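You operate a simulated robot arm through the tools that you are given. There is no shell and no other tool. Be economical: measure what you need, move in short steps, check, and stop when the job is done.

You run a simulated robot arm. Do the job below in one go: nothing can be reset, and whatever is moved stays where it is left.

TASK
Fetch the carton marked covers and set it on the clear pane marked front. Then take the disc weight with blue ring and leave it in the recess of the blue tray. Then take the keypad block with green tab and put it on the top of the left grey table. Then take the steel weight with blue ring and leave it on the top of the shelf marked out. Then put the two hundred weight with cream ring on the top of the shelf marked in away on the top of the shelf marked out. Then press the key marked store on round-pan balance two times. Then press the key marked on on left balance three times. Do these in the order given. Set down upright: carton marked covers, steel weight with blue ring, two hundred weight with cream ring.
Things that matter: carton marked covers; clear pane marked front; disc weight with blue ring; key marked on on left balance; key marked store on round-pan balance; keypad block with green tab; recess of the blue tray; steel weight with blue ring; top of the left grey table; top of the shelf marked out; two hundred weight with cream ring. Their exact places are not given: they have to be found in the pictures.

It is judged by the outcome, as a careful person would: the job done as asked, and still so three seconds after it is handed in. It fails if anything else is knocked over, pushed out of place, dropped, spilled or broken. A push-on lid holds only when it is set on centred and level and pressed home; a screw cap is set on level and turned clockwise until tight.

THE ROBOT
A 7-joint arm with a two-finger parallel gripper on a trunk, on a base that drives. Base frame: it is fixed to the floor where the robot stands at the start and does not move with it; the origin is under the middle of the robot, x ahead of it, y to its left, z up; the surface under the hand at the start is at about z = 0.839. Lengths are in m, angles in rad, forces in N, time in s.
With the tool pointing down near the work surface it reaches from about 0.28 to 0.72 m from the robot's upright axis, wherever it stands. Its first joint turns from -2.897 to 2.897 rad. Places, roughly: clear pane marked front [0.75, 0.25, 0.75]; disc weight with blue ring [0.75, -0.5, 0.5]; key marked on on left balance [-1.3, -2.7, 0.9]; key marked store on round-pan balance [-1.4, -0.8, 0.9]; keypad block with green tab (5x5x4 cm) [2.7, -1.4, 0.8]; recess of the blue tray (17x13 cm) [0.86, 0.02, 0.8]; steel weight with blue ring [1.5, 1.75, 1]; top of the left grey table [-1.6, -2.6, 0.8]; top of the shelf marked out [1.6, 1.7, 0.5]; two hundred weight with cream ring [0.25, 1.5, 0.5]. Payload 1.57 kg.
The tool frame sits at the grasp point between the pads (the TCP): z along the fingers, y along the line on which they close. The tips reach 0.03 m beyond it. The gripper opens to 0.08 m. The fingers are 0.017 m wide and 0.012 m thick; the gripper's body (0.04 by 0.082 m) begins 0.08 m behind the TCP.
Orientation is that of the tool frame in the base frame, as a unit quaternion [x, y, z, w]. With the fingers straight down and closing along the base's y, the tool's x points along the base's -x, its y along +y and its z along -z.

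THE INTERFACE
- The arm moves only by the tool play_rows. Its argument "rows" is one flat list of numbers, 6 for each row, row after row: the shift along the base's x, y, z in m, then the turn, a rotation vector about the base's x, y, z in rad. In form: [tx, ty, tz, rx, ry, rz, tx, ty, tz, rx, ry, rz, ...]. A call has 1 to 12 rows; each row shifts and turns the commanded pose from where the row before left it. "claw" is the opening, from 0 (shut) to 1 (fully open), set as the call begins (left out, the last holds). A row lasts 0.2 s, in which the tool goes at most 0.05 m and 0.15 rad; a call with a longer step from one row to the next is refused whole, and so is a gripper value outside its range. A pose out of reach is approached as far as the arm can. The call stops where the force on the tool passes 40 N (or 10 N more than at its start, if that is more) or the arm is blocked; 0.2 s more then pass. The fingers move at their own pace (about 0.072 m/s each) and stop on an object; they squeeze with about 38 N. The grip force told is the motor's: it shows also when the fingers shut on nothing. Time passes only in rows, and 0.2 s behind the last, so rows that do not move let the fingers close. The reply holds the time, the measured pose of the TCP, the force on the tool along the base axes, the opening and the grip force, in the units named above and with some noise, with the torque about the TCP (base axes, N m) and any sound that the robot's microphone picked up.
- Cameras (640 x 400 px; columns grow to the right, rows downward): "scene" is now at [-0.0229, 0.1252, 1.3623]; the picture's right is [-0.17, -0.99, 0.00], its down [-0.72, 0.12, -0.68] and it looks along [0.67, -0.11, -0.73] (base axes); focal length 258 px, centre (320, 200). "wrist" rides on the gripper at [0.072, -0.007, -0.122] in the tool frame; the picture's right is [0.09, 1.00, 0.00], its down [-0.84, 0.08, -0.54] and it looks along [-0.54, 0.05, 0.84] (tool axes); focal length 238 px, centre (320, 200).
- camera(camera): a new picture of that camera. No time passes.
- slide_trunk(by): slides the trunk up (or, below 0, down) by that many m; the arm and the scene camera ride with it, the base frame stays. It gives what a move gives, with no picture.
- base_move(legs): drives the robot by 1 to 6 legs, each [ahead, left, turn to the left] in m, m and rad, along the robot's own axes; the way and the turn of a leg run together, so that a leg with both is an arc; at most 1.5 m and 3.142 rad a leg. The arm and the cameras ride along, it lands a little off, and it stops where it bumps. It gives what a move gives.
- turn_head(pan, tilt): turns the head with the scene camera to pan (to the left, within 1.501 rad either way) and tilt (down, from -0.506 to 1.204), counted from straight ahead of the robot. It gives what a move gives.
- point_at(camera, pixels): for up to 12 pixels [column, row] of the newest picture of that camera ("zoom" is the newest enlarged one), the place [x, y, z] in the base frame of the surface seen there, good to about 0.002 m, but the place of the scene camera against the robot may be out by one fixed shift of up to 0.025 m in any direction. No time passes.
- enlarge(camera, box): a new picture of the part [left, top, right, bottom] of that camera's present view, enlarged. No time passes.
- job_done(): hands the job in; it is judged then, once.

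Work in short steps. Measure before you move; look again where a grasp or a placing could have gone wrong, and mend it. You have 124 turns and 126 pictures in all, those below and enlarged ones among them. Open the gripper and draw the arm clear of the work before you hand the job in, unless the task says otherwise; then end with one line.

The tools are called after ">>>" as a command line: name --argument value ..., lists and objects as JSON in quotes. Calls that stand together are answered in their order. play_rows: Moves the arm, as the interface text tells. Its arguments: {"type":"object","properties":{"rows":{"type":"array","items":{"type":"number"}},"claw":{"type":"number"}},"required":["rows"]} The other tools are called the same way: slide_trunk (by) slides the trunk up or down; base_move (legs) drives the base; turn_head (pan, tilt) turns the head that bears the scene camera; camera (camera) takes a picture; point_at (camera, pixels) gives the place of the surface under pixels of a picture; enlarge (camera, box) takes an enlarged picture of a part of a camera's view; job_done () hands the job in.

At the start:

```text
time: 0.0
eef_pos: [0.4113, -0.012, 0.9927]
tool_rot: [0.0, 1.0, 0.0, 0.0]
wrist_force: [-0.2, 0.8, -0.5]
moment: [0.01, -0.04, -0.01]
grip_width: 0.0799
grasp_force: 0.0
trunk travel left (down, up): [-0.05, 0.065]
robot x, y, heading: [-0.0019, -0.0012, 0.004]
head pan, tilt: [-0.168, 0.82]
```

scene: 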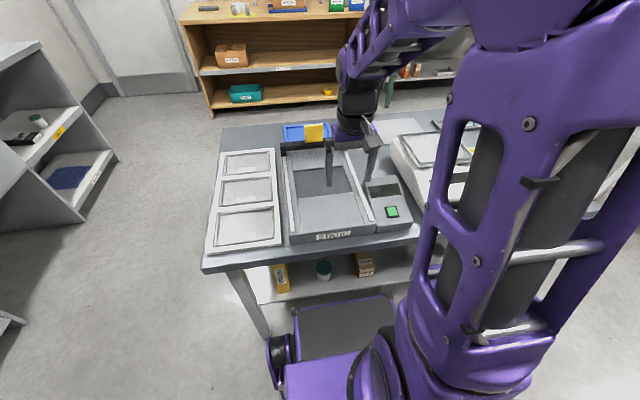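
wrist: 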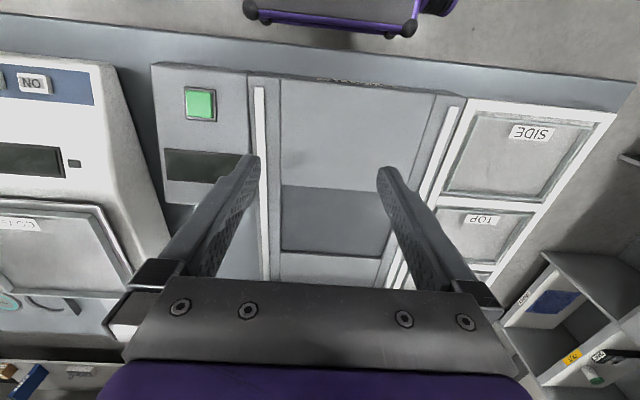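

I start by looking around: the head turned toward the table, then left and right, to find the carton and other items.

>>> enlarge --camera "scene" --box '[180, 100, 430, 290]'

>>> enlarge --camera "scene" --box '[180, 0, 400, 120]'

>>> turn_head --pan 0.9 --tilt 0.5

>>> camera --camera "scene"

```text
2.11 times, centred on (305, 195) of scene
```

zoom: 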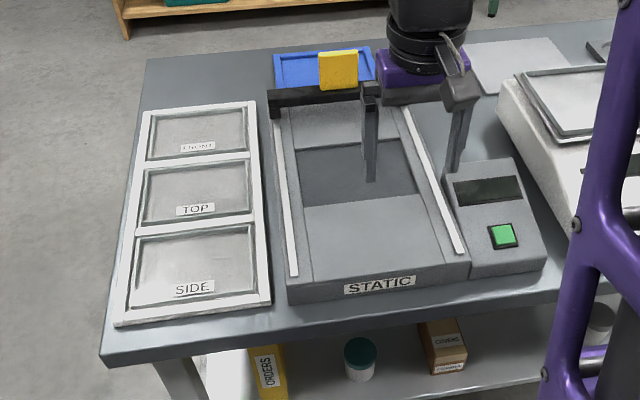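

```text
2.91 times, centred on (290, 60) of scene
```

zoom: 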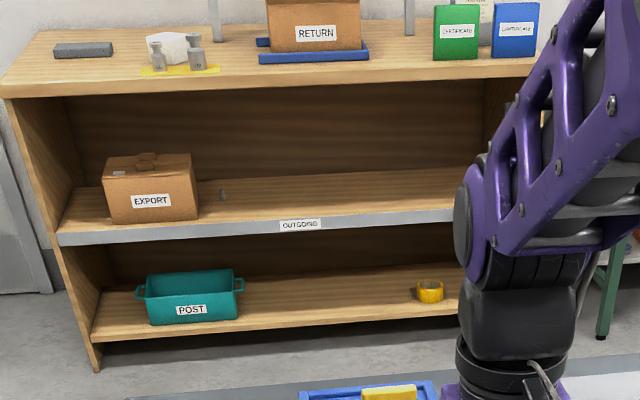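

```text
time: 1.3
eef_pos: [0.4121, -0.0113, 0.9927]
tool_rot: [0.001, 1.0, 0.001, 0.0]
wrist_force: [0.0, 0.0, 0.2]
moment: [-0.01, 0.0, 0.0]
grip_width: 0.0799
grasp_force: 0.0
trunk travel left (down, up): [-0.05, 0.065]
robot x, y, heading: [-0.0011, 0.0004, 0.002]
head pan, tilt: [0.901, 0.499]
```

```text
121 pictures are left
```

scene: 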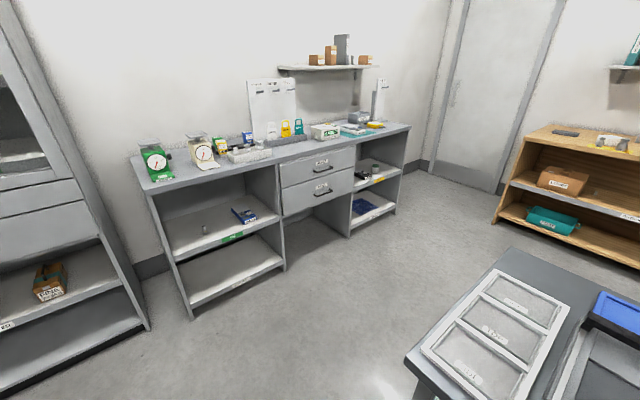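

The covers carton shows under the near edge of the front table; now I zoom the left bench with the shelves.

>>> enlarge --camera "scene" --box '[130, 120, 290, 310]'

>>> enlarge --camera "scene" --box '[270, 100, 420, 240]'

>>> point_at --camera "scene" --pixels '[[206, 228], [230, 243], [180, 262], [285, 215], [345, 240], [395, 203], [370, 200], [365, 215], [500, 345], [525, 305], [145, 192], [410, 128]]'

>>> turn_head --pan -1.0 --tilt 0.5

>>> camera --camera "scene"

```text
2.11 times, centred on (210, 215) of scene
```

zoom: 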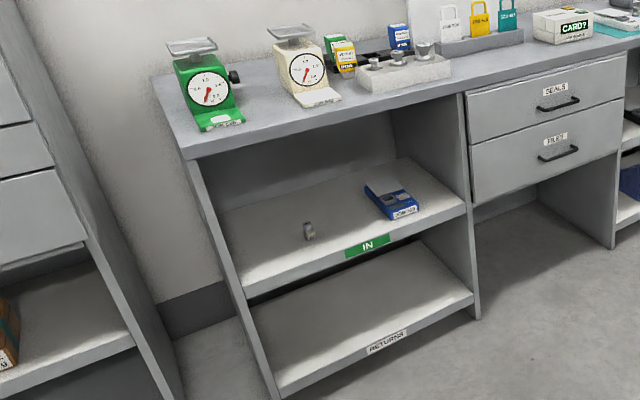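

```text
2.86 times, centred on (345, 170) of scene
```

zoom: 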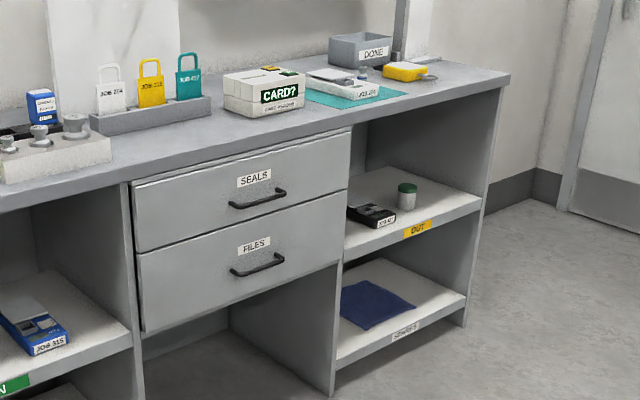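

```text
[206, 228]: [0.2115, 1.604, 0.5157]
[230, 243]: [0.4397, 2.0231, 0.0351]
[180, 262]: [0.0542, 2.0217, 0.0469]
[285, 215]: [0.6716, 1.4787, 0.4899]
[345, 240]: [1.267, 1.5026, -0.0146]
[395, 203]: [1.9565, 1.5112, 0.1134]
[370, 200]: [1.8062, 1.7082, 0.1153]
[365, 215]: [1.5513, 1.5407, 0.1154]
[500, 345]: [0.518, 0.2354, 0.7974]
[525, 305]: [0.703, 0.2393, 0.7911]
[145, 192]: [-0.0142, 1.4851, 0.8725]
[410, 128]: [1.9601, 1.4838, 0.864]
```

```text
time: 3.2
eef_pos: [0.4119, -0.0098, 0.9921]
tool_rot: [0.0, 1.0, 0.001, 0.0]
wrist_force: [0.0, 0.1, -0.4]
moment: [-0.02, 0.0, 0.03]
grip_width: 0.0801
grasp_force: 0.2
trunk travel left (down, up): [-0.05, 0.065]
robot x, y, heading: [0.0022, -0.0009, 0.005]
head pan, tilt: [-1.0, 0.499]
```

```text
118 pictures are left
```

scene: 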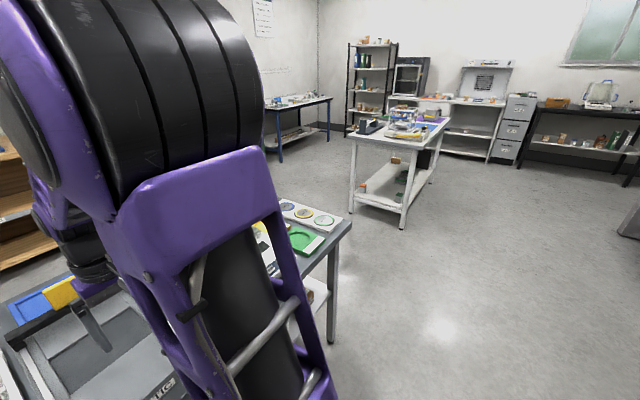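

I back away to look under the front table for the carton and the disc weight.

>>> base_move --legs '[[-0.7, 0, 0]]'

>>> turn_head --pan -0.1 --tilt 0.7

>>> camera --camera "scene"

```text
time: 7.0
eef_pos: [-0.2784, -0.0111, 0.9919]
tool_rot: [0.001, 1.0, 0.0, 0.0]
wrist_force: [0.2, 0.9, 0.7]
moment: [-0.01, -0.04, -0.06]
grip_width: 0.0801
grasp_force: 0.0
trunk travel left (down, up): [-0.05, 0.065]
robot x, y, heading: [-0.6897, -0.0021, -0.002]
head pan, tilt: [-1.0, 0.499]
```

```text
time: 8.2
eef_pos: [-0.2785, -0.0106, 0.9928]
tool_rot: [0.002, 1.0, 0.0, 0.0]
wrist_force: [1.0, -1.2, 0.2]
moment: [-0.03, 0.0, 0.01]
grip_width: 0.0799
grasp_force: 0.2
trunk travel left (down, up): [-0.05, 0.065]
robot x, y, heading: [-0.6918, -0.0, 0.001]
head pan, tilt: [-0.099, 0.7]
```

```text
117 pictures are left
```

scene: 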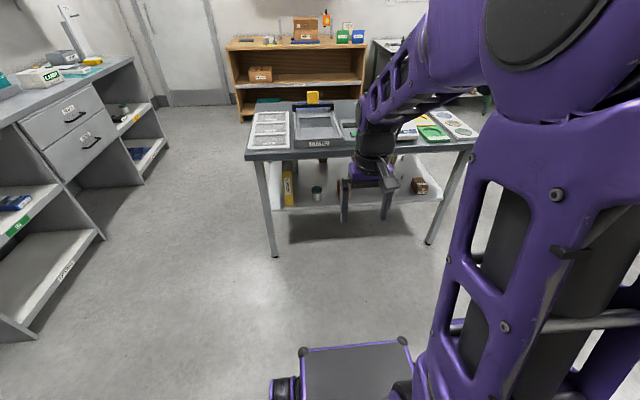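

The arm partly hides the lower shelf; I zoom and measure what I can.

>>> enlarge --camera "scene" --box '[240, 90, 480, 240]'

>>> point_at --camera "scene" --pixels '[[288, 185], [317, 190], [300, 205], [270, 120], [270, 130], [285, 157], [420, 187], [430, 200], [325, 180], [312, 97], [255, 155], [460, 145]]'

```text
2.67 times, centred on (360, 165) of scene
```

zoom: 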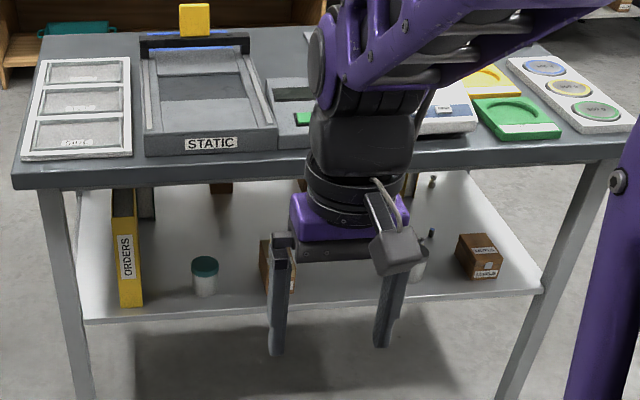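

```text
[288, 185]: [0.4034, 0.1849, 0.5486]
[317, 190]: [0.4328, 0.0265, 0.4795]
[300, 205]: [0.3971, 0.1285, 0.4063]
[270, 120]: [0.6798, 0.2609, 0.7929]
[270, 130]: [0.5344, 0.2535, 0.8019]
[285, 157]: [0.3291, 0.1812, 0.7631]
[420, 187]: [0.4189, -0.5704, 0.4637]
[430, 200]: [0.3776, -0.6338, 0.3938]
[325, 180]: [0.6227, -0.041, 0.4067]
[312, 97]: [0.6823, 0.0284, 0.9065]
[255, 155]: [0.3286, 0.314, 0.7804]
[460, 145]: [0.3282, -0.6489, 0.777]
```

Shelf top is about z=0.405, table top 0.785, near edge x≈0.33. I turn the body to the right and the head to the left so the arm is out of view, lowering the trunk too.

>>> base_move --legs '[[0.1, -0.3, -0.9]]'

>>> slide_trunk --by -0.05

>>> turn_head --pan 0.9 --tilt 0.6

>>> camera --camera "scene"

```text
time: 11.7
eef_pos: [-0.4903, -0.6363, 0.9921]
tool_rot: [0.441, 0.897, 0.0, 0.001]
wrist_force: [0.1, 0.0, 0.5]
moment: [0.01, -0.01, 0.02]
grip_width: 0.08
grasp_force: 0.0
trunk travel left (down, up): [-0.05, 0.065]
robot x, y, heading: [-0.7329, -0.3052, -0.911]
head pan, tilt: [-0.099, 0.7]
```

```text
time: 12.6
eef_pos: [-0.4892, -0.6365, 0.9414]
tool_rot: [0.442, 0.897, 0.0, 0.0]
wrist_force: [-0.5, -0.6, 0.4]
moment: [0.0, 0.0, 0.01]
grip_width: 0.08
grasp_force: 0.0
trunk travel left (down, up): [0.0, 0.115]
robot x, y, heading: [-0.7302, -0.305, -0.918]
head pan, tilt: [-0.099, 0.7]
```

```text
time: 13.9
eef_pos: [-0.4893, -0.6377, 0.9418]
tool_rot: [0.441, 0.897, 0.001, -0.001]
wrist_force: [0.1, -0.2, 0.3]
moment: [0.03, 0.02, 0.03]
grip_width: 0.0801
grasp_force: 0.0
trunk travel left (down, up): [0.0, 0.115]
robot x, y, heading: [-0.7311, -0.3053, -0.91]
head pan, tilt: [0.901, 0.6]
```

```text
115 pictures are left
```

scene: 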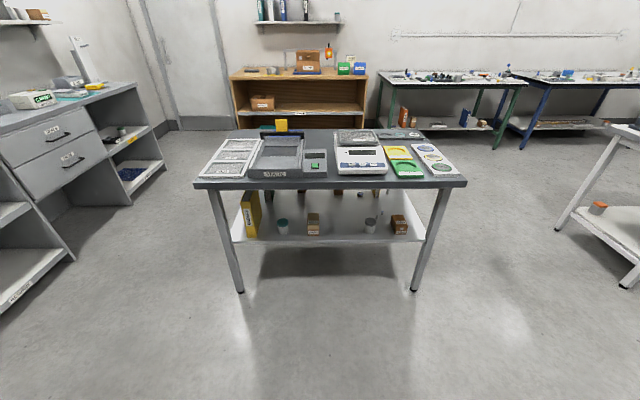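

Clear view now; I zoom on the shelf under the table and the table top.

>>> enlarge --camera "scene" --box '[225, 170, 445, 270]'

>>> point_at --camera "scene" --pixels '[[313, 216], [313, 223], [284, 225], [370, 226], [399, 226], [388, 190], [360, 195], [324, 190], [337, 195], [345, 230], [276, 200], [382, 200]]'

>>> enlarge --camera "scene" --box '[190, 110, 470, 200]'

>>> point_at --camera "scene" --pixels '[[231, 155], [236, 145], [259, 131], [274, 131], [228, 133], [400, 131], [420, 137], [195, 182], [467, 182], [315, 165], [282, 118], [292, 131]]'

```text
2.91 times, centred on (335, 220) of scene
```

zoom: 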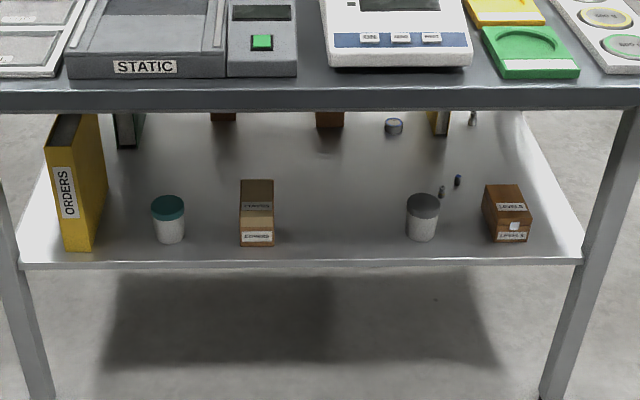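

```text
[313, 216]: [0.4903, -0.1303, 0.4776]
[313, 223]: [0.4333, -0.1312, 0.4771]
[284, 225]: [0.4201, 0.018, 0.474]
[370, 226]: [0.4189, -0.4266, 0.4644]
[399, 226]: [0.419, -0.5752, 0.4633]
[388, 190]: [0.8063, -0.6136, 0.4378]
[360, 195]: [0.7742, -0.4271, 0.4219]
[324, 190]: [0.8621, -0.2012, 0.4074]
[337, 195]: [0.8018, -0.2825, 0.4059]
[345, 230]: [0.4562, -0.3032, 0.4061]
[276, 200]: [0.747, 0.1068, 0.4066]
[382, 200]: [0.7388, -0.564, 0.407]
```

```text
2.29 times, centred on (330, 155) of scene
```

zoom: 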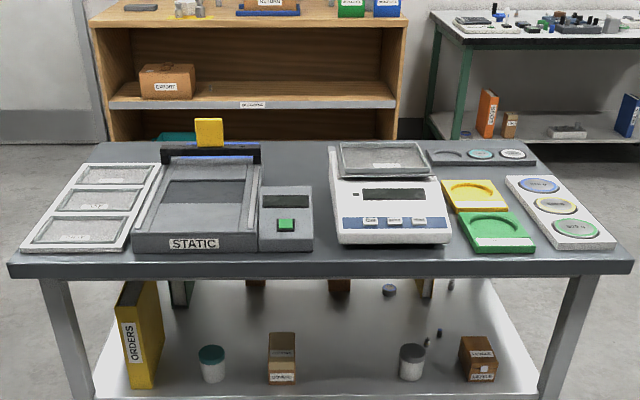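

```text
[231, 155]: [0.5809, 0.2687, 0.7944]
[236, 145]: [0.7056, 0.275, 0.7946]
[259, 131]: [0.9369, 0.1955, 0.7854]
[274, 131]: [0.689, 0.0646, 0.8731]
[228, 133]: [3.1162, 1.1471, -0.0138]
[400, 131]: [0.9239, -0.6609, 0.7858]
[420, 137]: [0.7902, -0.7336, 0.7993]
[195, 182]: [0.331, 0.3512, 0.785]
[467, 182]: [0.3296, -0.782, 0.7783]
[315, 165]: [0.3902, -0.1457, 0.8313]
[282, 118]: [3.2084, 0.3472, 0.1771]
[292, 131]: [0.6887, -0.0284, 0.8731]
```

Carton "covers" front face is about x=0.433, y=-0.131, z to 0.478. I square up to the table in front of it, and tilt the tool forward 45°.

>>> base_move --legs '[[0, 0, 0.91], [0.43, 0.175, 0]]'

>>> play_rows --rows '[0, 0, -0.03, 0, -0.1309, 0, 0, 0, -0.03, 0, -0.1309, 0, 0, 0, -0.03, 0, -0.1309, 0, 0, 0, -0.03, 0, -0.1309, 0, 0, 0, -0.03, 0, -0.1309, 0, 0, 0, -0.03, 0, -0.1309, 0]' --claw 1

>>> turn_head --pan 0.0 --tilt 0.8

>>> camera --camera "wrist"

>>> camera --camera "scene"

```text
time: 19.0
eef_pos: [0.1181, -0.1669, 0.9415]
tool_rot: [0.017, 1.0, 0.0, 0.0]
wrist_force: [0.4, -0.2, -0.3]
moment: [-0.01, 0.02, 0.0]
grip_width: 0.0802
grasp_force: 0.0
trunk travel left (down, up): [0.0, 0.115]
robot x, y, heading: [-0.2937, -0.1397, -0.031]
head pan, tilt: [0.901, 0.6]
```

```text
time: 20.4
eef_pos: [0.147, -0.1704, 0.7576]
tool_rot: [0.014, 0.924, 0.008, 0.383]
wrist_force: [-0.4, -0.7, 0.6]
moment: [-0.02, -0.01, -0.02]
grip_width: 0.0799
grasp_force: 0.1
out of reach, approached as far as the arm can: row 5, 6
trunk travel left (down, up): [0.0, 0.115]
robot x, y, heading: [-0.2923, -0.1406, -0.037]
head pan, tilt: [0.901, 0.6]
```

```text
time: 21.6
eef_pos: [0.1478, -0.1709, 0.757]
tool_rot: [0.016, 0.924, 0.007, 0.382]
wrist_force: [-0.1, 0.5, 0.0]
moment: [0.01, -0.02, 0.01]
grip_width: 0.08
grasp_force: 0.0
trunk travel left (down, up): [0.0, 0.115]
robot x, y, heading: [-0.2944, -0.1455, -0.04]
head pan, tilt: [0.0, 0.799]
```

```text
112 pictures are left
```

wrist: 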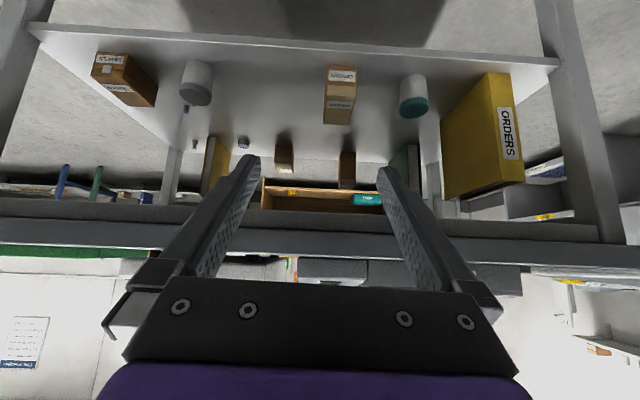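

```text
111 pictures are left
```

scene: 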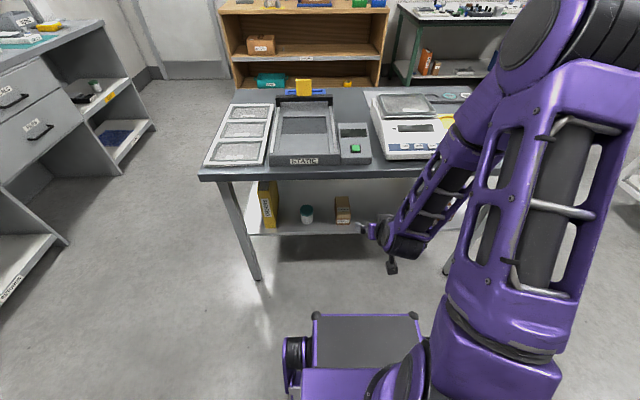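

The wrist camera sees everything (upside-down). I measure carton and disc weights with it, and zoom for the label.

>>> point_at --camera "wrist" --pixels '[[328, 75], [355, 75], [341, 72], [325, 100], [350, 122], [354, 100], [330, 90], [338, 112], [411, 90], [196, 90], [243, 142], [300, 80]]'

>>> enlarge --camera "wrist" --box '[160, 60, 440, 180]'

```text
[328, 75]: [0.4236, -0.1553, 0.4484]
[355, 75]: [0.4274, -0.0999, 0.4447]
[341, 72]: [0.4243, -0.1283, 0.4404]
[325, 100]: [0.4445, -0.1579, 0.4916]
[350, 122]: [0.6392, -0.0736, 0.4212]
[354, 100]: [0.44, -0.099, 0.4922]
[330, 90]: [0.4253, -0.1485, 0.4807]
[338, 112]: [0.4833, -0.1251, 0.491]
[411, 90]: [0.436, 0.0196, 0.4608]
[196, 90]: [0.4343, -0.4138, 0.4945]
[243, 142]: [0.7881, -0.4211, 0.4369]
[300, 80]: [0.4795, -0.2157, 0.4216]
```

```text
2.29 times, centred on (300, 120) of wrist
```

zoom: 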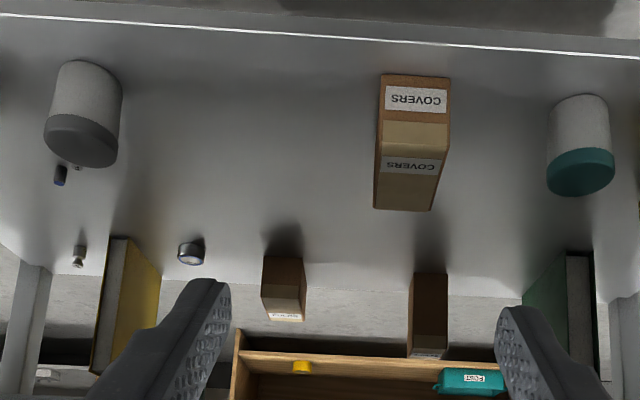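

The carton is 0.06 wide (y −0.16…−0.097), front x≈0.424, top z≈0.492 in wrist coordinates. I lower the arm in front of the shelf and line up in y.

>>> play_rows --rows '[0.005, 0.007, -0.04, 0, 0, 0.006, 0.005, 0.007, -0.04, 0, 0, 0.006, 0.005, 0.007, -0.04, 0, 0, 0.006, 0.005, 0.007, -0.04, 0, 0, 0.006, 0.005, 0.007, -0.04, 0, 0, 0.006, 0.005, 0.007, -0.04, 0, 0, 0.006]'

>>> base_move --legs '[[0.15, 0.0, 0.04]]'

>>> camera --camera "wrist"

```text
time: 23.0
eef_pos: [0.1791, -0.1273, 0.5189]
tool_rot: [0.0, 0.924, 0.012, 0.383]
wrist_force: [-0.1, 0.3, 1.0]
moment: [0.0, 0.01, -0.02]
grip_width: 0.0802
grasp_force: 0.1
trunk travel left (down, up): [0.0, 0.115]
robot x, y, heading: [-0.2948, -0.1424, -0.036]
head pan, tilt: [0.0, 0.799]
```

```text
time: 24.4
eef_pos: [0.3254, -0.1086, 0.5185]
tool_rot: [-0.019, 0.923, 0.022, 0.383]
wrist_force: [-0.7, 0.5, 0.0]
moment: [-0.02, 0.0, 0.01]
grip_width: 0.08
grasp_force: 0.1
trunk travel left (down, up): [0.0, 0.115]
robot x, y, heading: [-0.1484, -0.143, 0.007]
head pan, tilt: [0.0, 0.799]
```

```text
109 pictures are left
```

wrist: 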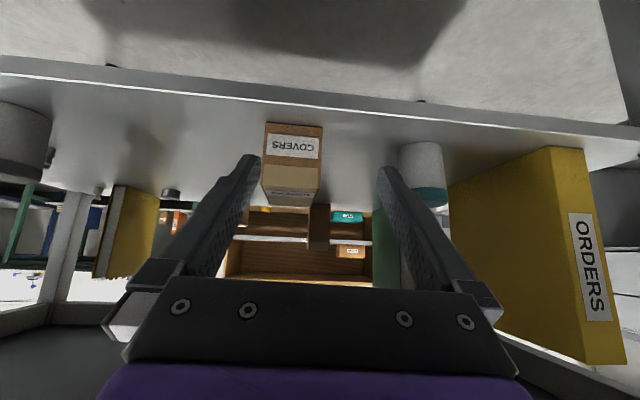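

I measure the carton face corners again from here.

>>> point_at --camera "wrist" --pixels '[[266, 130], [318, 133], [268, 160], [316, 165], [267, 185], [313, 193], [292, 126]]'

```text
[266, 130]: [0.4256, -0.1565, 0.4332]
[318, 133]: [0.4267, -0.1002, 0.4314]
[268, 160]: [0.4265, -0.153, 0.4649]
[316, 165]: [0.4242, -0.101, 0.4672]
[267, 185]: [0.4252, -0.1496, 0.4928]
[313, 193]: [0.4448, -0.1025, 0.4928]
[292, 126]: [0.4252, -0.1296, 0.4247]
```

Centre y≈−0.129. I correct y and yaw, go down, then forward around the carton and grip.

>>> play_rows --rows '[0, -0.01, -0.025, 0, 0, -0.02, 0.01, -0.0105, -0.027, 0, 0, -0.02, 0.035, 0, 0, 0, 0, 0, 0.03, 0, 0, 0, 0, 0, 0.03, 0, 0, 0, 0, 0, 0.027, 0, 0, 0, 0, 0]'

>>> camera --camera "wrist"

```text
time: 25.8
eef_pos: [0.4578, -0.1291, 0.4659]
tool_rot: [-0.002, 0.924, 0.014, 0.383]
wrist_force: [-0.4, -0.1, 0.4]
moment: [0.0, 0.0, -0.01]
grip_width: 0.0798
grasp_force: 0.2
trunk travel left (down, up): [0.0, 0.115]
robot x, y, heading: [-0.1442, -0.1429, -0.0]
head pan, tilt: [0.0, 0.799]
```

```text
108 pictures are left
```

wrist: 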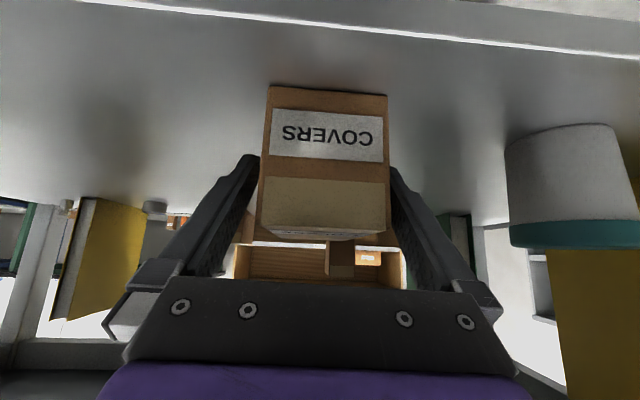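

The carton lies centred between the fingers. I close and lift slightly.

>>> play_rows --rows '[0, 0, 0, 0, 0, 0, 0, 0, 0, 0, 0, 0, 0, 0, 0, 0, 0, 0]' --claw 0

>>> play_rows --rows '[0, 0, 0.02, 0, 0, 0, -0.01, 0, 0.02, 0, 0, 0, 0, 0, 0, 0, 0, 0]'

>>> camera --camera "wrist"

```text
time: 26.6
eef_pos: [0.4568, -0.1299, 0.4657]
tool_rot: [-0.001, 0.924, 0.014, 0.382]
wrist_force: [0.2, -0.3, 0.7]
moment: [-0.05, 0.04, -0.02]
grip_width: 0.0618
grasp_force: 37.7
trunk travel left (down, up): [0.0, 0.115]
robot x, y, heading: [-0.1475, -0.1467, 0.004]
head pan, tilt: [0.0, 0.799]
```

```text
time: 27.4
eef_pos: [0.4475, -0.1278, 0.5064]
tool_rot: [-0.002, 0.924, 0.014, 0.383]
wrist_force: [0.6, 0.5, -0.2]
moment: [0.01, 0.05, 0.0]
grip_width: 0.0617
grasp_force: 38.3
trunk travel left (down, up): [0.0, 0.115]
robot x, y, heading: [-0.1495, -0.1449, 0.005]
head pan, tilt: [0.0, 0.799]
```

```text
107 pictures are left
```

wrist: 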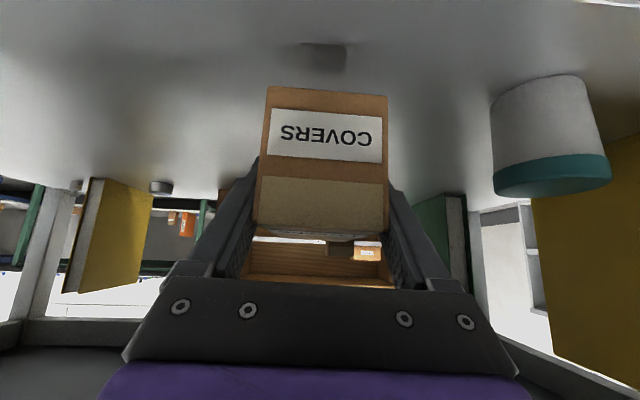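

Held firmly and level. I back off with the base, raise the arm, and move in front of the pane rack.

>>> base_move --legs '[[-0.3, 0, 0]]'

>>> play_rows --rows '[0, 0, 0.045, 0, 0, 0, 0, 0, 0.045, 0, 0, 0, 0, 0, 0.045, 0, 0, 0, 0, 0, 0.045, 0, 0, 0, 0, 0, 0.045, 0, 0, 0, 0, 0, 0.045, 0, 0, 0, 0, 0, 0.045, 0, 0, 0, 0, 0, 0.045, 0, 0, 0, 0, 0, 0.045, 0, 0, 0, 0, 0, 0.045, 0, 0, 0]'

>>> base_move --legs '[[0, 0.39, 0], [0.3, 0, 0]]'

>>> camera --camera "wrist"

>>> camera --camera "scene"

```text
time: 29.4
eef_pos: [0.1466, -0.1317, 0.5058]
tool_rot: [-0.002, 0.924, 0.014, 0.383]
wrist_force: [-0.3, -0.9, -1.5]
moment: [0.01, 0.05, 0.03]
grip_width: 0.0617
grasp_force: 37.6
trunk travel left (down, up): [0.0, 0.115]
robot x, y, heading: [-0.4467, -0.1455, 0.011]
head pan, tilt: [0.0, 0.799]
```

```text
time: 31.6
eef_pos: [0.1474, -0.1323, 0.9562]
tool_rot: [-0.001, 0.924, 0.014, 0.382]
wrist_force: [0.8, 0.7, -0.2]
moment: [0.0, 0.07, 0.0]
grip_width: 0.0613
grasp_force: 38.3
trunk travel left (down, up): [0.0, 0.115]
robot x, y, heading: [-0.4473, -0.148, 0.007]
head pan, tilt: [0.0, 0.799]
```

```text
time: 37.5
eef_pos: [0.4406, 0.2537, 0.956]
tool_rot: [0.0, 0.924, 0.014, 0.382]
wrist_force: [0.5, 0.3, -0.5]
moment: [-0.01, 0.02, 0.0]
grip_width: 0.0616
grasp_force: 37.8
trunk travel left (down, up): [0.0, 0.115]
robot x, y, heading: [-0.1536, 0.2366, 0.011]
head pan, tilt: [0.0, 0.799]
```

```text
106 pictures are left
```

wrist: 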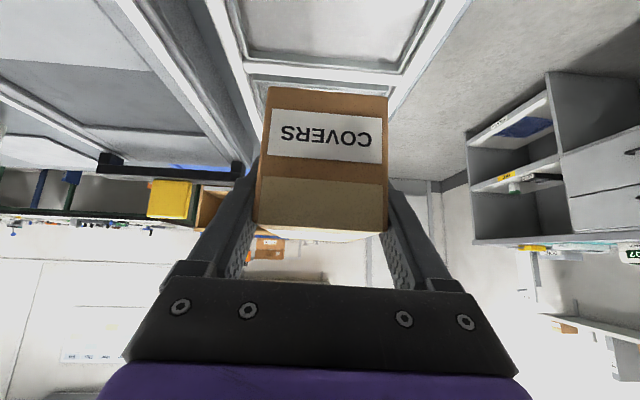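

```text
105 pictures are left
```

scene: 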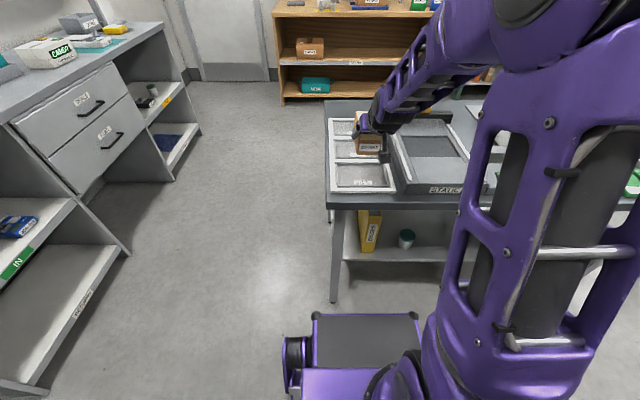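

I zoom on the rack and measure pane outlines plus the carton in the scene camera so that the relative offset cancels the shift.

>>> enlarge --camera "scene" --box '[310, 95, 430, 205]'

>>> point_at --camera "scene" --pixels '[[340, 128], [352, 121], [334, 135], [335, 142], [338, 154], [345, 176], [390, 175], [320, 318], [415, 318], [367, 148], [367, 140], [336, 120]]'

>>> point_at --camera "wrist" --pixels '[[325, 75], [260, 30], [420, 30], [270, 92], [385, 98], [264, 180], [384, 185], [255, 225], [320, 15]]'

```text
3.64 times, centred on (370, 150) of scene
```

zoom: 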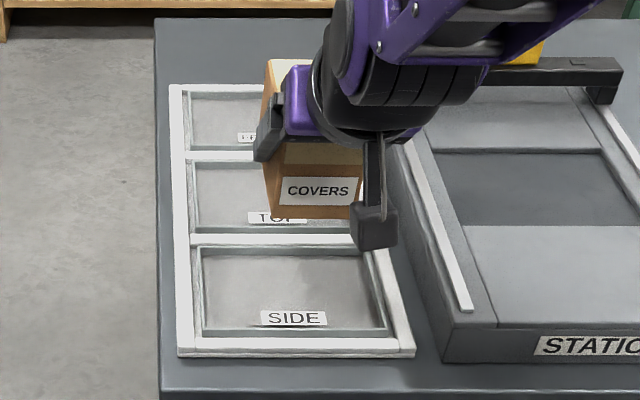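

```text
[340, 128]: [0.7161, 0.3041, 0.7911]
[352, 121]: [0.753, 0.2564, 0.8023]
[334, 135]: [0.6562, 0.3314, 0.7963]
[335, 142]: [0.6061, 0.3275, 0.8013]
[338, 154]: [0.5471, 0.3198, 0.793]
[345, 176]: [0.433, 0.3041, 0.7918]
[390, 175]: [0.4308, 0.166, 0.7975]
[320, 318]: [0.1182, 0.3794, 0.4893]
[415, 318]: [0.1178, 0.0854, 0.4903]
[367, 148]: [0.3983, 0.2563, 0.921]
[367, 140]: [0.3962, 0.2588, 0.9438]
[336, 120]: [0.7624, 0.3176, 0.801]
```

```text
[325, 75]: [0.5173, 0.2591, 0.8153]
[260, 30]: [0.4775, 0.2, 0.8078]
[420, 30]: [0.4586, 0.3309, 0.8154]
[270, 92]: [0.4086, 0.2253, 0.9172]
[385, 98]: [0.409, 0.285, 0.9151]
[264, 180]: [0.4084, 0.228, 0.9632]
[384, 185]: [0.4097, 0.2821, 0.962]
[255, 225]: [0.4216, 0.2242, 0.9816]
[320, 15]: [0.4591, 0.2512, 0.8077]
```

I measure the front pane's inner edges in the zoomed picture.

>>> point_at --camera "zoom" --pixels '[[220, 96], [220, 110], [220, 130], [220, 147], [220, 156], [200, 120], [192, 120], [215, 88], [245, 130], [245, 137], [300, 180], [266, 70]]'

```text
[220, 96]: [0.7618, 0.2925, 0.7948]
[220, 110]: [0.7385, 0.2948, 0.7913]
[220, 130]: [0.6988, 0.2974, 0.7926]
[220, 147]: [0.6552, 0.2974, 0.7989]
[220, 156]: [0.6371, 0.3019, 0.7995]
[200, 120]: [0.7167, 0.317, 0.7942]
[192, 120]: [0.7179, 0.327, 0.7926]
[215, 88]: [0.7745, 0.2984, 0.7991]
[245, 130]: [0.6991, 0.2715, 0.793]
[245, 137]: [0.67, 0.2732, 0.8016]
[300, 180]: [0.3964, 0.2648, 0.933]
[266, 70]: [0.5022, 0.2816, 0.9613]
```

The carton is ~0.10 deep and the pane ~0.105×0.15, so I'll set its long side along y, approaching from the table's left end. I drive round.

>>> base_move --legs '[[-0.3, 0, 0], [0, 0.66, 0], [1.17, 0.0, -0.011]]'

>>> base_move --legs '[[0, 0, -1.571]]'

>>> camera --camera "wrist"

>>> camera --camera "scene"

```text
time: 51.4
eef_pos: [1.2836, 0.9187, 0.9563]
tool_rot: [0.002, 0.924, 0.012, 0.383]
wrist_force: [0.1, 0.1, -1.3]
moment: [-0.01, 0.03, -0.02]
grip_width: 0.0615
grasp_force: 37.8
trunk travel left (down, up): [0.0, 0.115]
robot x, y, heading: [0.6872, 0.91, -0.002]
head pan, tilt: [0.0, 0.799]
```

```text
time: 55.7
eef_pos: [0.7033, 0.3159, 0.9558]
tool_rot: [0.652, 0.654, -0.261, 0.28]
wrist_force: [0.3, -0.1, -1.3]
moment: [0.01, 0.03, 0.01]
grip_width: 0.0617
grasp_force: 38.3
trunk travel left (down, up): [0.0, 0.115]
robot x, y, heading: [0.6921, 0.9103, -1.568]
head pan, tilt: [0.0, 0.799]
```

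```text
103 pictures are left
```

wrist: 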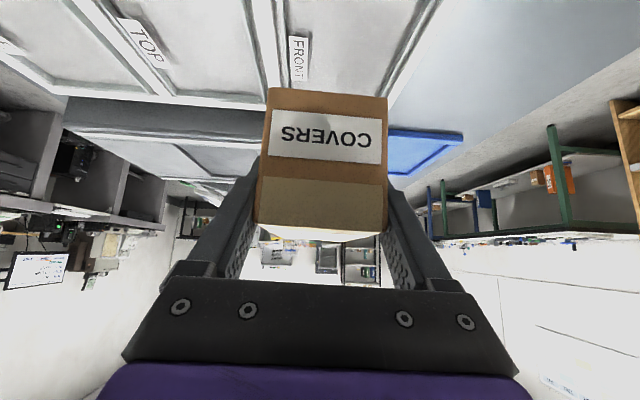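

```text
102 pictures are left
```

scene: 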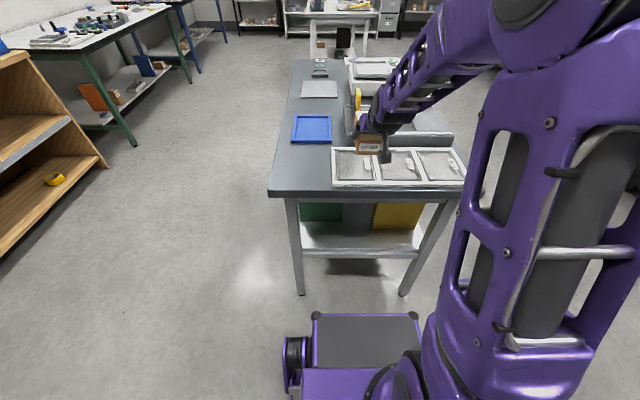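

The front pane lies right below; I measure its edges with the wrist camera.

>>> point_at --camera "wrist" --pixels '[[330, 30], [265, 40], [272, 40], [283, 40], [400, 60], [390, 75], [410, 70], [340, 70], [300, 45], [282, 5], [435, 5], [340, 3]]'

>>> enlarge --camera "scene" --box '[280, 80, 480, 205]'

```text
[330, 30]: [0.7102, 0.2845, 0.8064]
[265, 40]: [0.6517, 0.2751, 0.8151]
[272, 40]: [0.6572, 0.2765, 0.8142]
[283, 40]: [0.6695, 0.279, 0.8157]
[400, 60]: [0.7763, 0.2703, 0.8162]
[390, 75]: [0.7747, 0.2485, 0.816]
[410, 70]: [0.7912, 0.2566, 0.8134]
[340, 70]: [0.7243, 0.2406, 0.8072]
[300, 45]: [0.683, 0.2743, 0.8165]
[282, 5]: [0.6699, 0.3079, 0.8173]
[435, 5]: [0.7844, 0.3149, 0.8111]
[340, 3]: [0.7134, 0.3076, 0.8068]
```

```text
3.20 times, centred on (380, 142) of scene
```

zoom: 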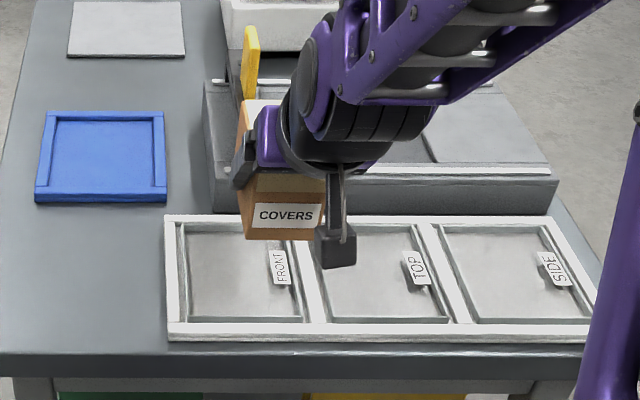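

Pane inside x 0.670–0.772, surface z 0.807. I move over its centre and go down to just above.

>>> play_rows --rows '[0.012, -0.019, 0, 0, 0, 0, 0.012, -0.019, 0, 0, 0, 0, 0, 0, -0.03, 0, 0, 0, 0, 0, -0.03, 0, 0, 0, 0, 0, -0.03, 0, 0, 0, 0, 0, 0, 0, 0, 0]'

>>> camera --camera "wrist"

>>> enlarge --camera "scene" --box '[280, 80, 480, 205]'

```text
time: 57.1
eef_pos: [0.7279, 0.2769, 0.8655]
tool_rot: [0.653, 0.654, -0.262, 0.28]
wrist_force: [0.5, -0.5, -1.3]
moment: [0.02, -0.03, 0.0]
grip_width: 0.0616
grasp_force: 38.1
trunk travel left (down, up): [0.0, 0.115]
robot x, y, heading: [0.6907, 0.9082, -1.566]
head pan, tilt: [0.0, 0.799]
```

```text
100 pictures are left
```

wrist: 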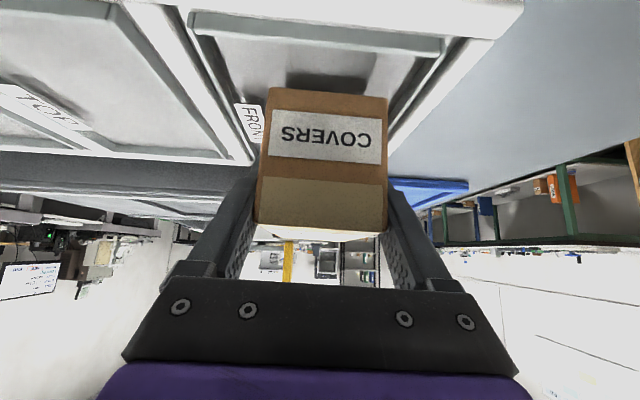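

```text
3.20 times, centred on (380, 142) of scene
```

zoom: 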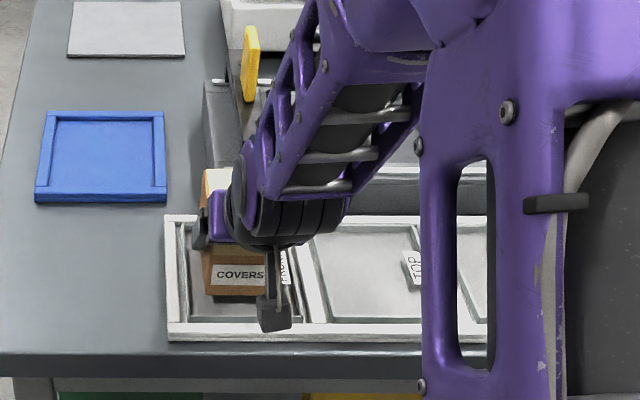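

Position looks right: beside the FRONT label, centred. I go down in small steps.

>>> play_rows --rows '[0, 0, -0.005, 0, 0, 0, 0, 0, -0.004, 0, 0, 0, 0, 0, -0.003, 0, 0, 0, 0, 0, -0.002, 0, 0, 0, 0, 0, 0, 0, 0, 0]'

>>> camera --camera "wrist"

```text
time: 58.3
eef_pos: [0.7277, 0.2757, 0.8577]
tool_rot: [0.651, 0.653, -0.264, 0.284]
wrist_force: [2.2, 0.8, 33.3]
moment: [-0.06, 0.96, -0.2]
grip_width: 0.0618
grasp_force: 38.3
trunk travel left (down, up): [0.0, 0.115]
robot x, y, heading: [0.6878, 0.9042, -1.568]
head pan, tilt: [0.0, 0.799]
```

```text
98 pictures are left
```

wrist: 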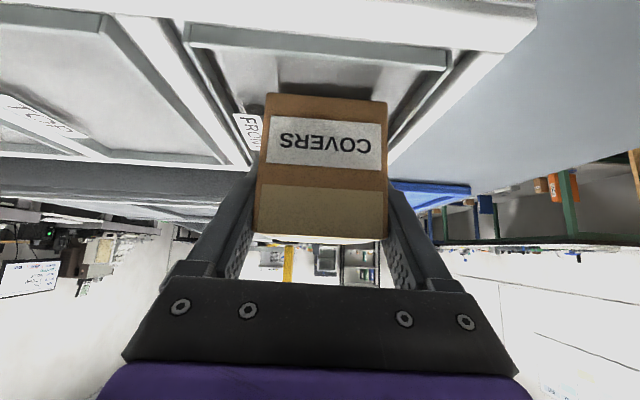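

It bore on its left side (on the raised FRONT label). I lift a bit and measure the label's and frame's extents.

>>> play_rows --rows '[0, 0, 0.015, 0, 0, 0, 0, 0, 0, 0, 0, 0]'

>>> enlarge --camera "wrist" --box '[180, 0, 520, 220]'

>>> point_at --camera "wrist" --pixels '[[240, 105], [250, 112], [255, 112], [260, 112], [262, 130], [250, 130], [225, 90], [400, 105], [410, 80], [330, 85], [390, 120], [425, 80]]'

```text
time: 58.9
eef_pos: [0.7276, 0.2771, 0.867]
tool_rot: [0.653, 0.655, -0.26, 0.278]
wrist_force: [0.0, 0.7, -2.6]
moment: [0.03, 0.01, -0.01]
grip_width: 0.0619
grasp_force: 37.7
trunk travel left (down, up): [0.0, 0.115]
robot x, y, heading: [0.688, 0.9074, -1.564]
head pan, tilt: [0.0, 0.799]
```

```text
1.82 times, centred on (350, 110) of wrist
```

zoom: 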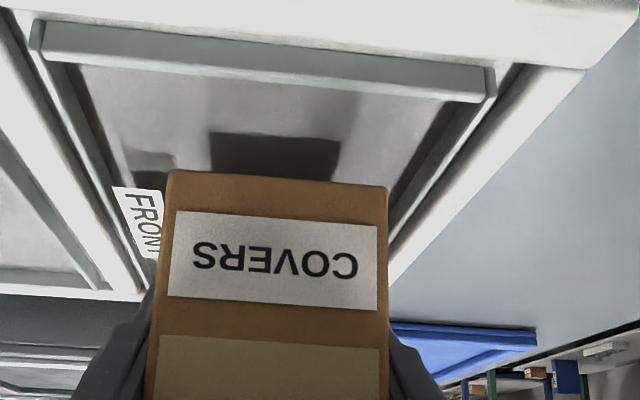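

```text
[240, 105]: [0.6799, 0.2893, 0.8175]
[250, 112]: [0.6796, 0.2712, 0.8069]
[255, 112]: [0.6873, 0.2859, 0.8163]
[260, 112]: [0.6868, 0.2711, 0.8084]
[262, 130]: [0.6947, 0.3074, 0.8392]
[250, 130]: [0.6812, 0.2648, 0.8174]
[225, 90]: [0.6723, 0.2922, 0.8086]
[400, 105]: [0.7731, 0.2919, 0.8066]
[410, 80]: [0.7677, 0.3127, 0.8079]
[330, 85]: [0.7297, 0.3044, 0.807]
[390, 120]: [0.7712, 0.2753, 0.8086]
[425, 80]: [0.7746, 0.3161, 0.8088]
```

The label plate stands to z≈0.8165 over x 0.675–0.692. I shift +8 mm in x and lower again.

>>> play_rows --rows '[0.0085, 0, 0, 0, 0, 0, 0, 0, -0.005, 0, 0, 0, 0, 0, -0.005, 0, 0, 0, 0, 0, -0.003, 0, 0, 0, 0, 0, -0.003, 0, 0, 0, 0, 0, -0.002, 0, 0, 0, 0, 0, 0, 0, 0, 0]'

>>> enlarge --camera "wrist" --box '[180, 0, 520, 220]'

```text
time: 60.5
eef_pos: [0.737, 0.2754, 0.8555]
tool_rot: [0.65, 0.652, -0.265, 0.285]
wrist_force: [3.2, -1.8, 34.0]
moment: [0.22, 1.03, -0.04]
grip_width: 0.0618
grasp_force: 37.9
trunk travel left (down, up): [0.0, 0.115]
robot x, y, heading: [0.687, 0.9101, -1.563]
head pan, tilt: [0.0, 0.799]
```

```text
1.82 times, centred on (350, 110) of wrist
```

zoom: 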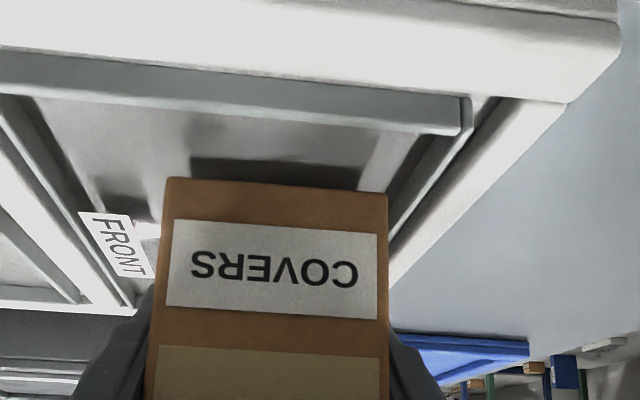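

Still bearing on the left edge; the tool has a small roll (~0.025 rad) that may tilt the carton. I lift a few mm, level the roll about y, and check the label clearance.

>>> play_rows --rows '[0, 0, 0.01, 0, 0, 0, 0, 0, 0, 0, 0.0, 0]'

>>> enlarge --camera "wrist" --box '[200, 60, 300, 150]'

>>> point_at --camera "zoom" --pixels '[[150, 330], [180, 250], [230, 300], [260, 330], [275, 240], [100, 200], [290, 160], [300, 220], [270, 300], [200, 380], [330, 200]]'

>>> enlarge --camera "scene" --box '[320, 110, 400, 190]'

```text
time: 61.1
eef_pos: [0.7356, 0.2782, 0.8553]
tool_rot: [0.654, 0.655, -0.258, 0.277]
wrist_force: [0.5, 0.9, -1.3]
moment: [0.04, 0.02, 0.03]
grip_width: 0.0619
grasp_force: 38.3
trunk travel left (down, up): [0.0, 0.115]
robot x, y, heading: [0.6848, 0.9075, -1.56]
head pan, tilt: [0.0, 0.799]
```

```text
4.44 times, centred on (250, 105) of wrist
```

zoom: 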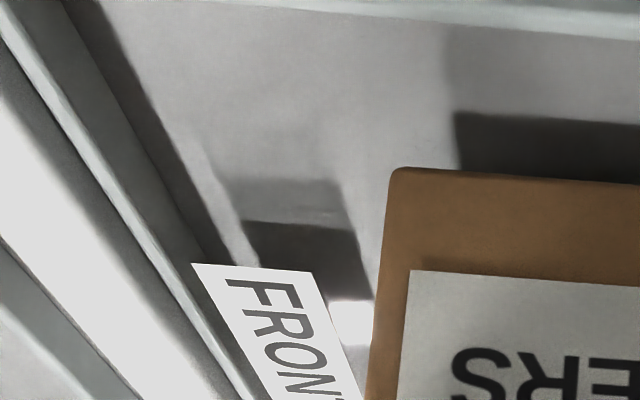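

```text
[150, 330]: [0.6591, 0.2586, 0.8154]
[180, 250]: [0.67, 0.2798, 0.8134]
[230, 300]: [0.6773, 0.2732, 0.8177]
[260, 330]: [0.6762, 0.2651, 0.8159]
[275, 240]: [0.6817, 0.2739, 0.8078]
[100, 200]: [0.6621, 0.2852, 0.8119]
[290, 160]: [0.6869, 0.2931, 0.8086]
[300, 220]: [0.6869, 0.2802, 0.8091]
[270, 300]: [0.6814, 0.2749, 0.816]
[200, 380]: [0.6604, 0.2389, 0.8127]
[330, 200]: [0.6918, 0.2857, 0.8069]
```

```text
5.00 times, centred on (360, 150) of scene
```

zoom: 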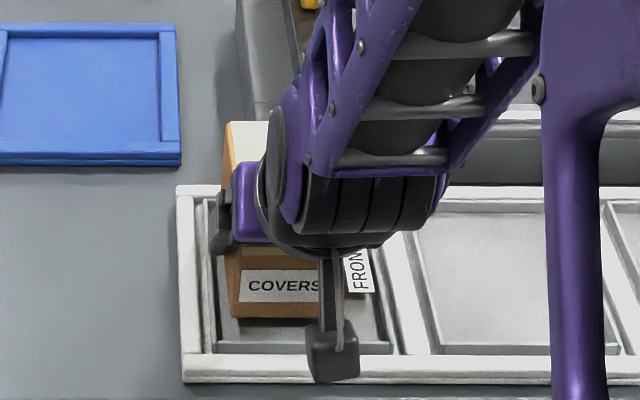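

Label is clear (ends x≈0.684, carton left side ≈0.705). I level by ry +0.025 and lower in small steps.

>>> play_rows --rows '[0, 0, 0, 0, 0.025, 0, 0, 0, -0.002, 0, 0, 0, 0, 0, -0.002, 0, 0, 0, 0, 0, 0, 0, 0, 0]'

```text
time: 62.1
eef_pos: [0.7349, 0.2764, 0.8548]
tool_rot: [0.649, 0.658, -0.269, 0.272]
wrist_force: [-0.8, 0.0, -0.4]
moment: [-0.09, -0.04, -0.04]
grip_width: 0.0619
grasp_force: 38.2
trunk travel left (down, up): [0.0, 0.115]
robot x, y, heading: [0.6887, 0.9092, -1.567]
head pan, tilt: [0.0, 0.799]
```

>>> play_rows --rows '[0, 0, -0.0015, 0, 0, 0, 0, 0, -0.0015, 0, 0, 0, 0, 0, 0, 0, 0, 0]'

>>> enlarge --camera "scene" --box '[320, 110, 400, 190]'

```text
time: 62.9
eef_pos: [0.7352, 0.2763, 0.8537]
tool_rot: [0.648, 0.657, -0.27, 0.273]
wrist_force: [1.0, 3.8, 16.0]
moment: [0.62, -0.53, 0.1]
grip_width: 0.0619
grasp_force: 38.7
trunk travel left (down, up): [0.0, 0.115]
robot x, y, heading: [0.6868, 0.9132, -1.564]
head pan, tilt: [0.0, 0.799]
```

```text
5.00 times, centred on (360, 150) of scene
```

zoom: 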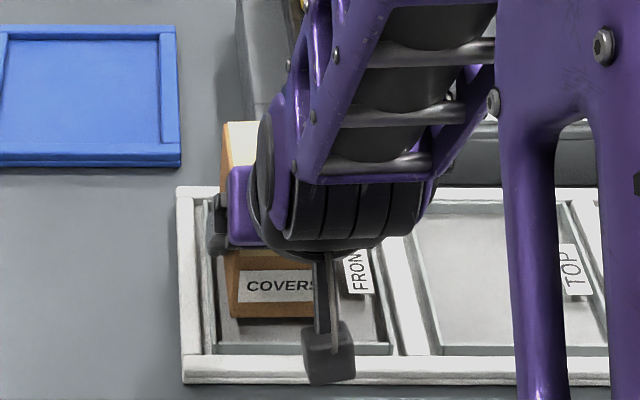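

Contact at pane height; now it bears on the right edge slightly, so I take back half of the roll and open the fingers.

>>> play_rows --rows '[0, 0, 0, 0, -0.012, 0, 0, 0, 0, 0, 0, 0]'

>>> play_rows --rows '[0, 0, 0, 0, 0, 0, 0, 0, 0, 0, 0, 0, 0, 0, 0, 0, 0, 0]' --claw 1

>>> camera --camera "wrist"

```text
time: 63.5
eef_pos: [0.7352, 0.276, 0.8544]
tool_rot: [0.649, 0.656, -0.266, 0.278]
wrist_force: [-2.2, -1.3, 18.7]
moment: [0.52, 0.53, 0.12]
grip_width: 0.0615
grasp_force: 37.6
trunk travel left (down, up): [0.0, 0.115]
robot x, y, heading: [0.688, 0.9079, -1.568]
head pan, tilt: [0.0, 0.799]
```

```text
time: 64.3
eef_pos: [0.7364, 0.2757, 0.8526]
tool_rot: [0.65, 0.656, -0.265, 0.276]
wrist_force: [0.1, -0.5, -1.2]
moment: [0.01, 0.03, 0.02]
grip_width: 0.08
grasp_force: 0.1
trunk travel left (down, up): [0.0, 0.115]
robot x, y, heading: [0.688, 0.9058, -1.565]
head pan, tilt: [0.0, 0.799]
```

```text
92 pictures are left
```

wrist: 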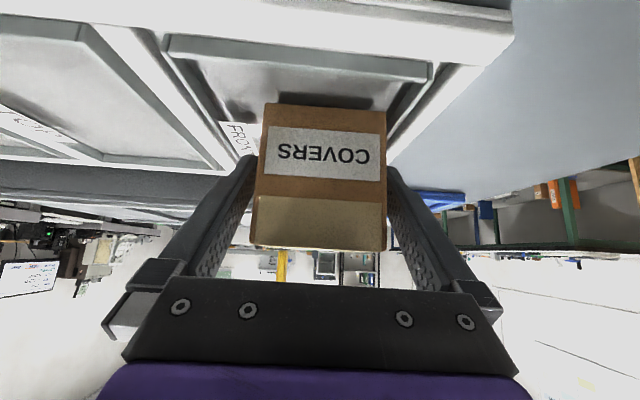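

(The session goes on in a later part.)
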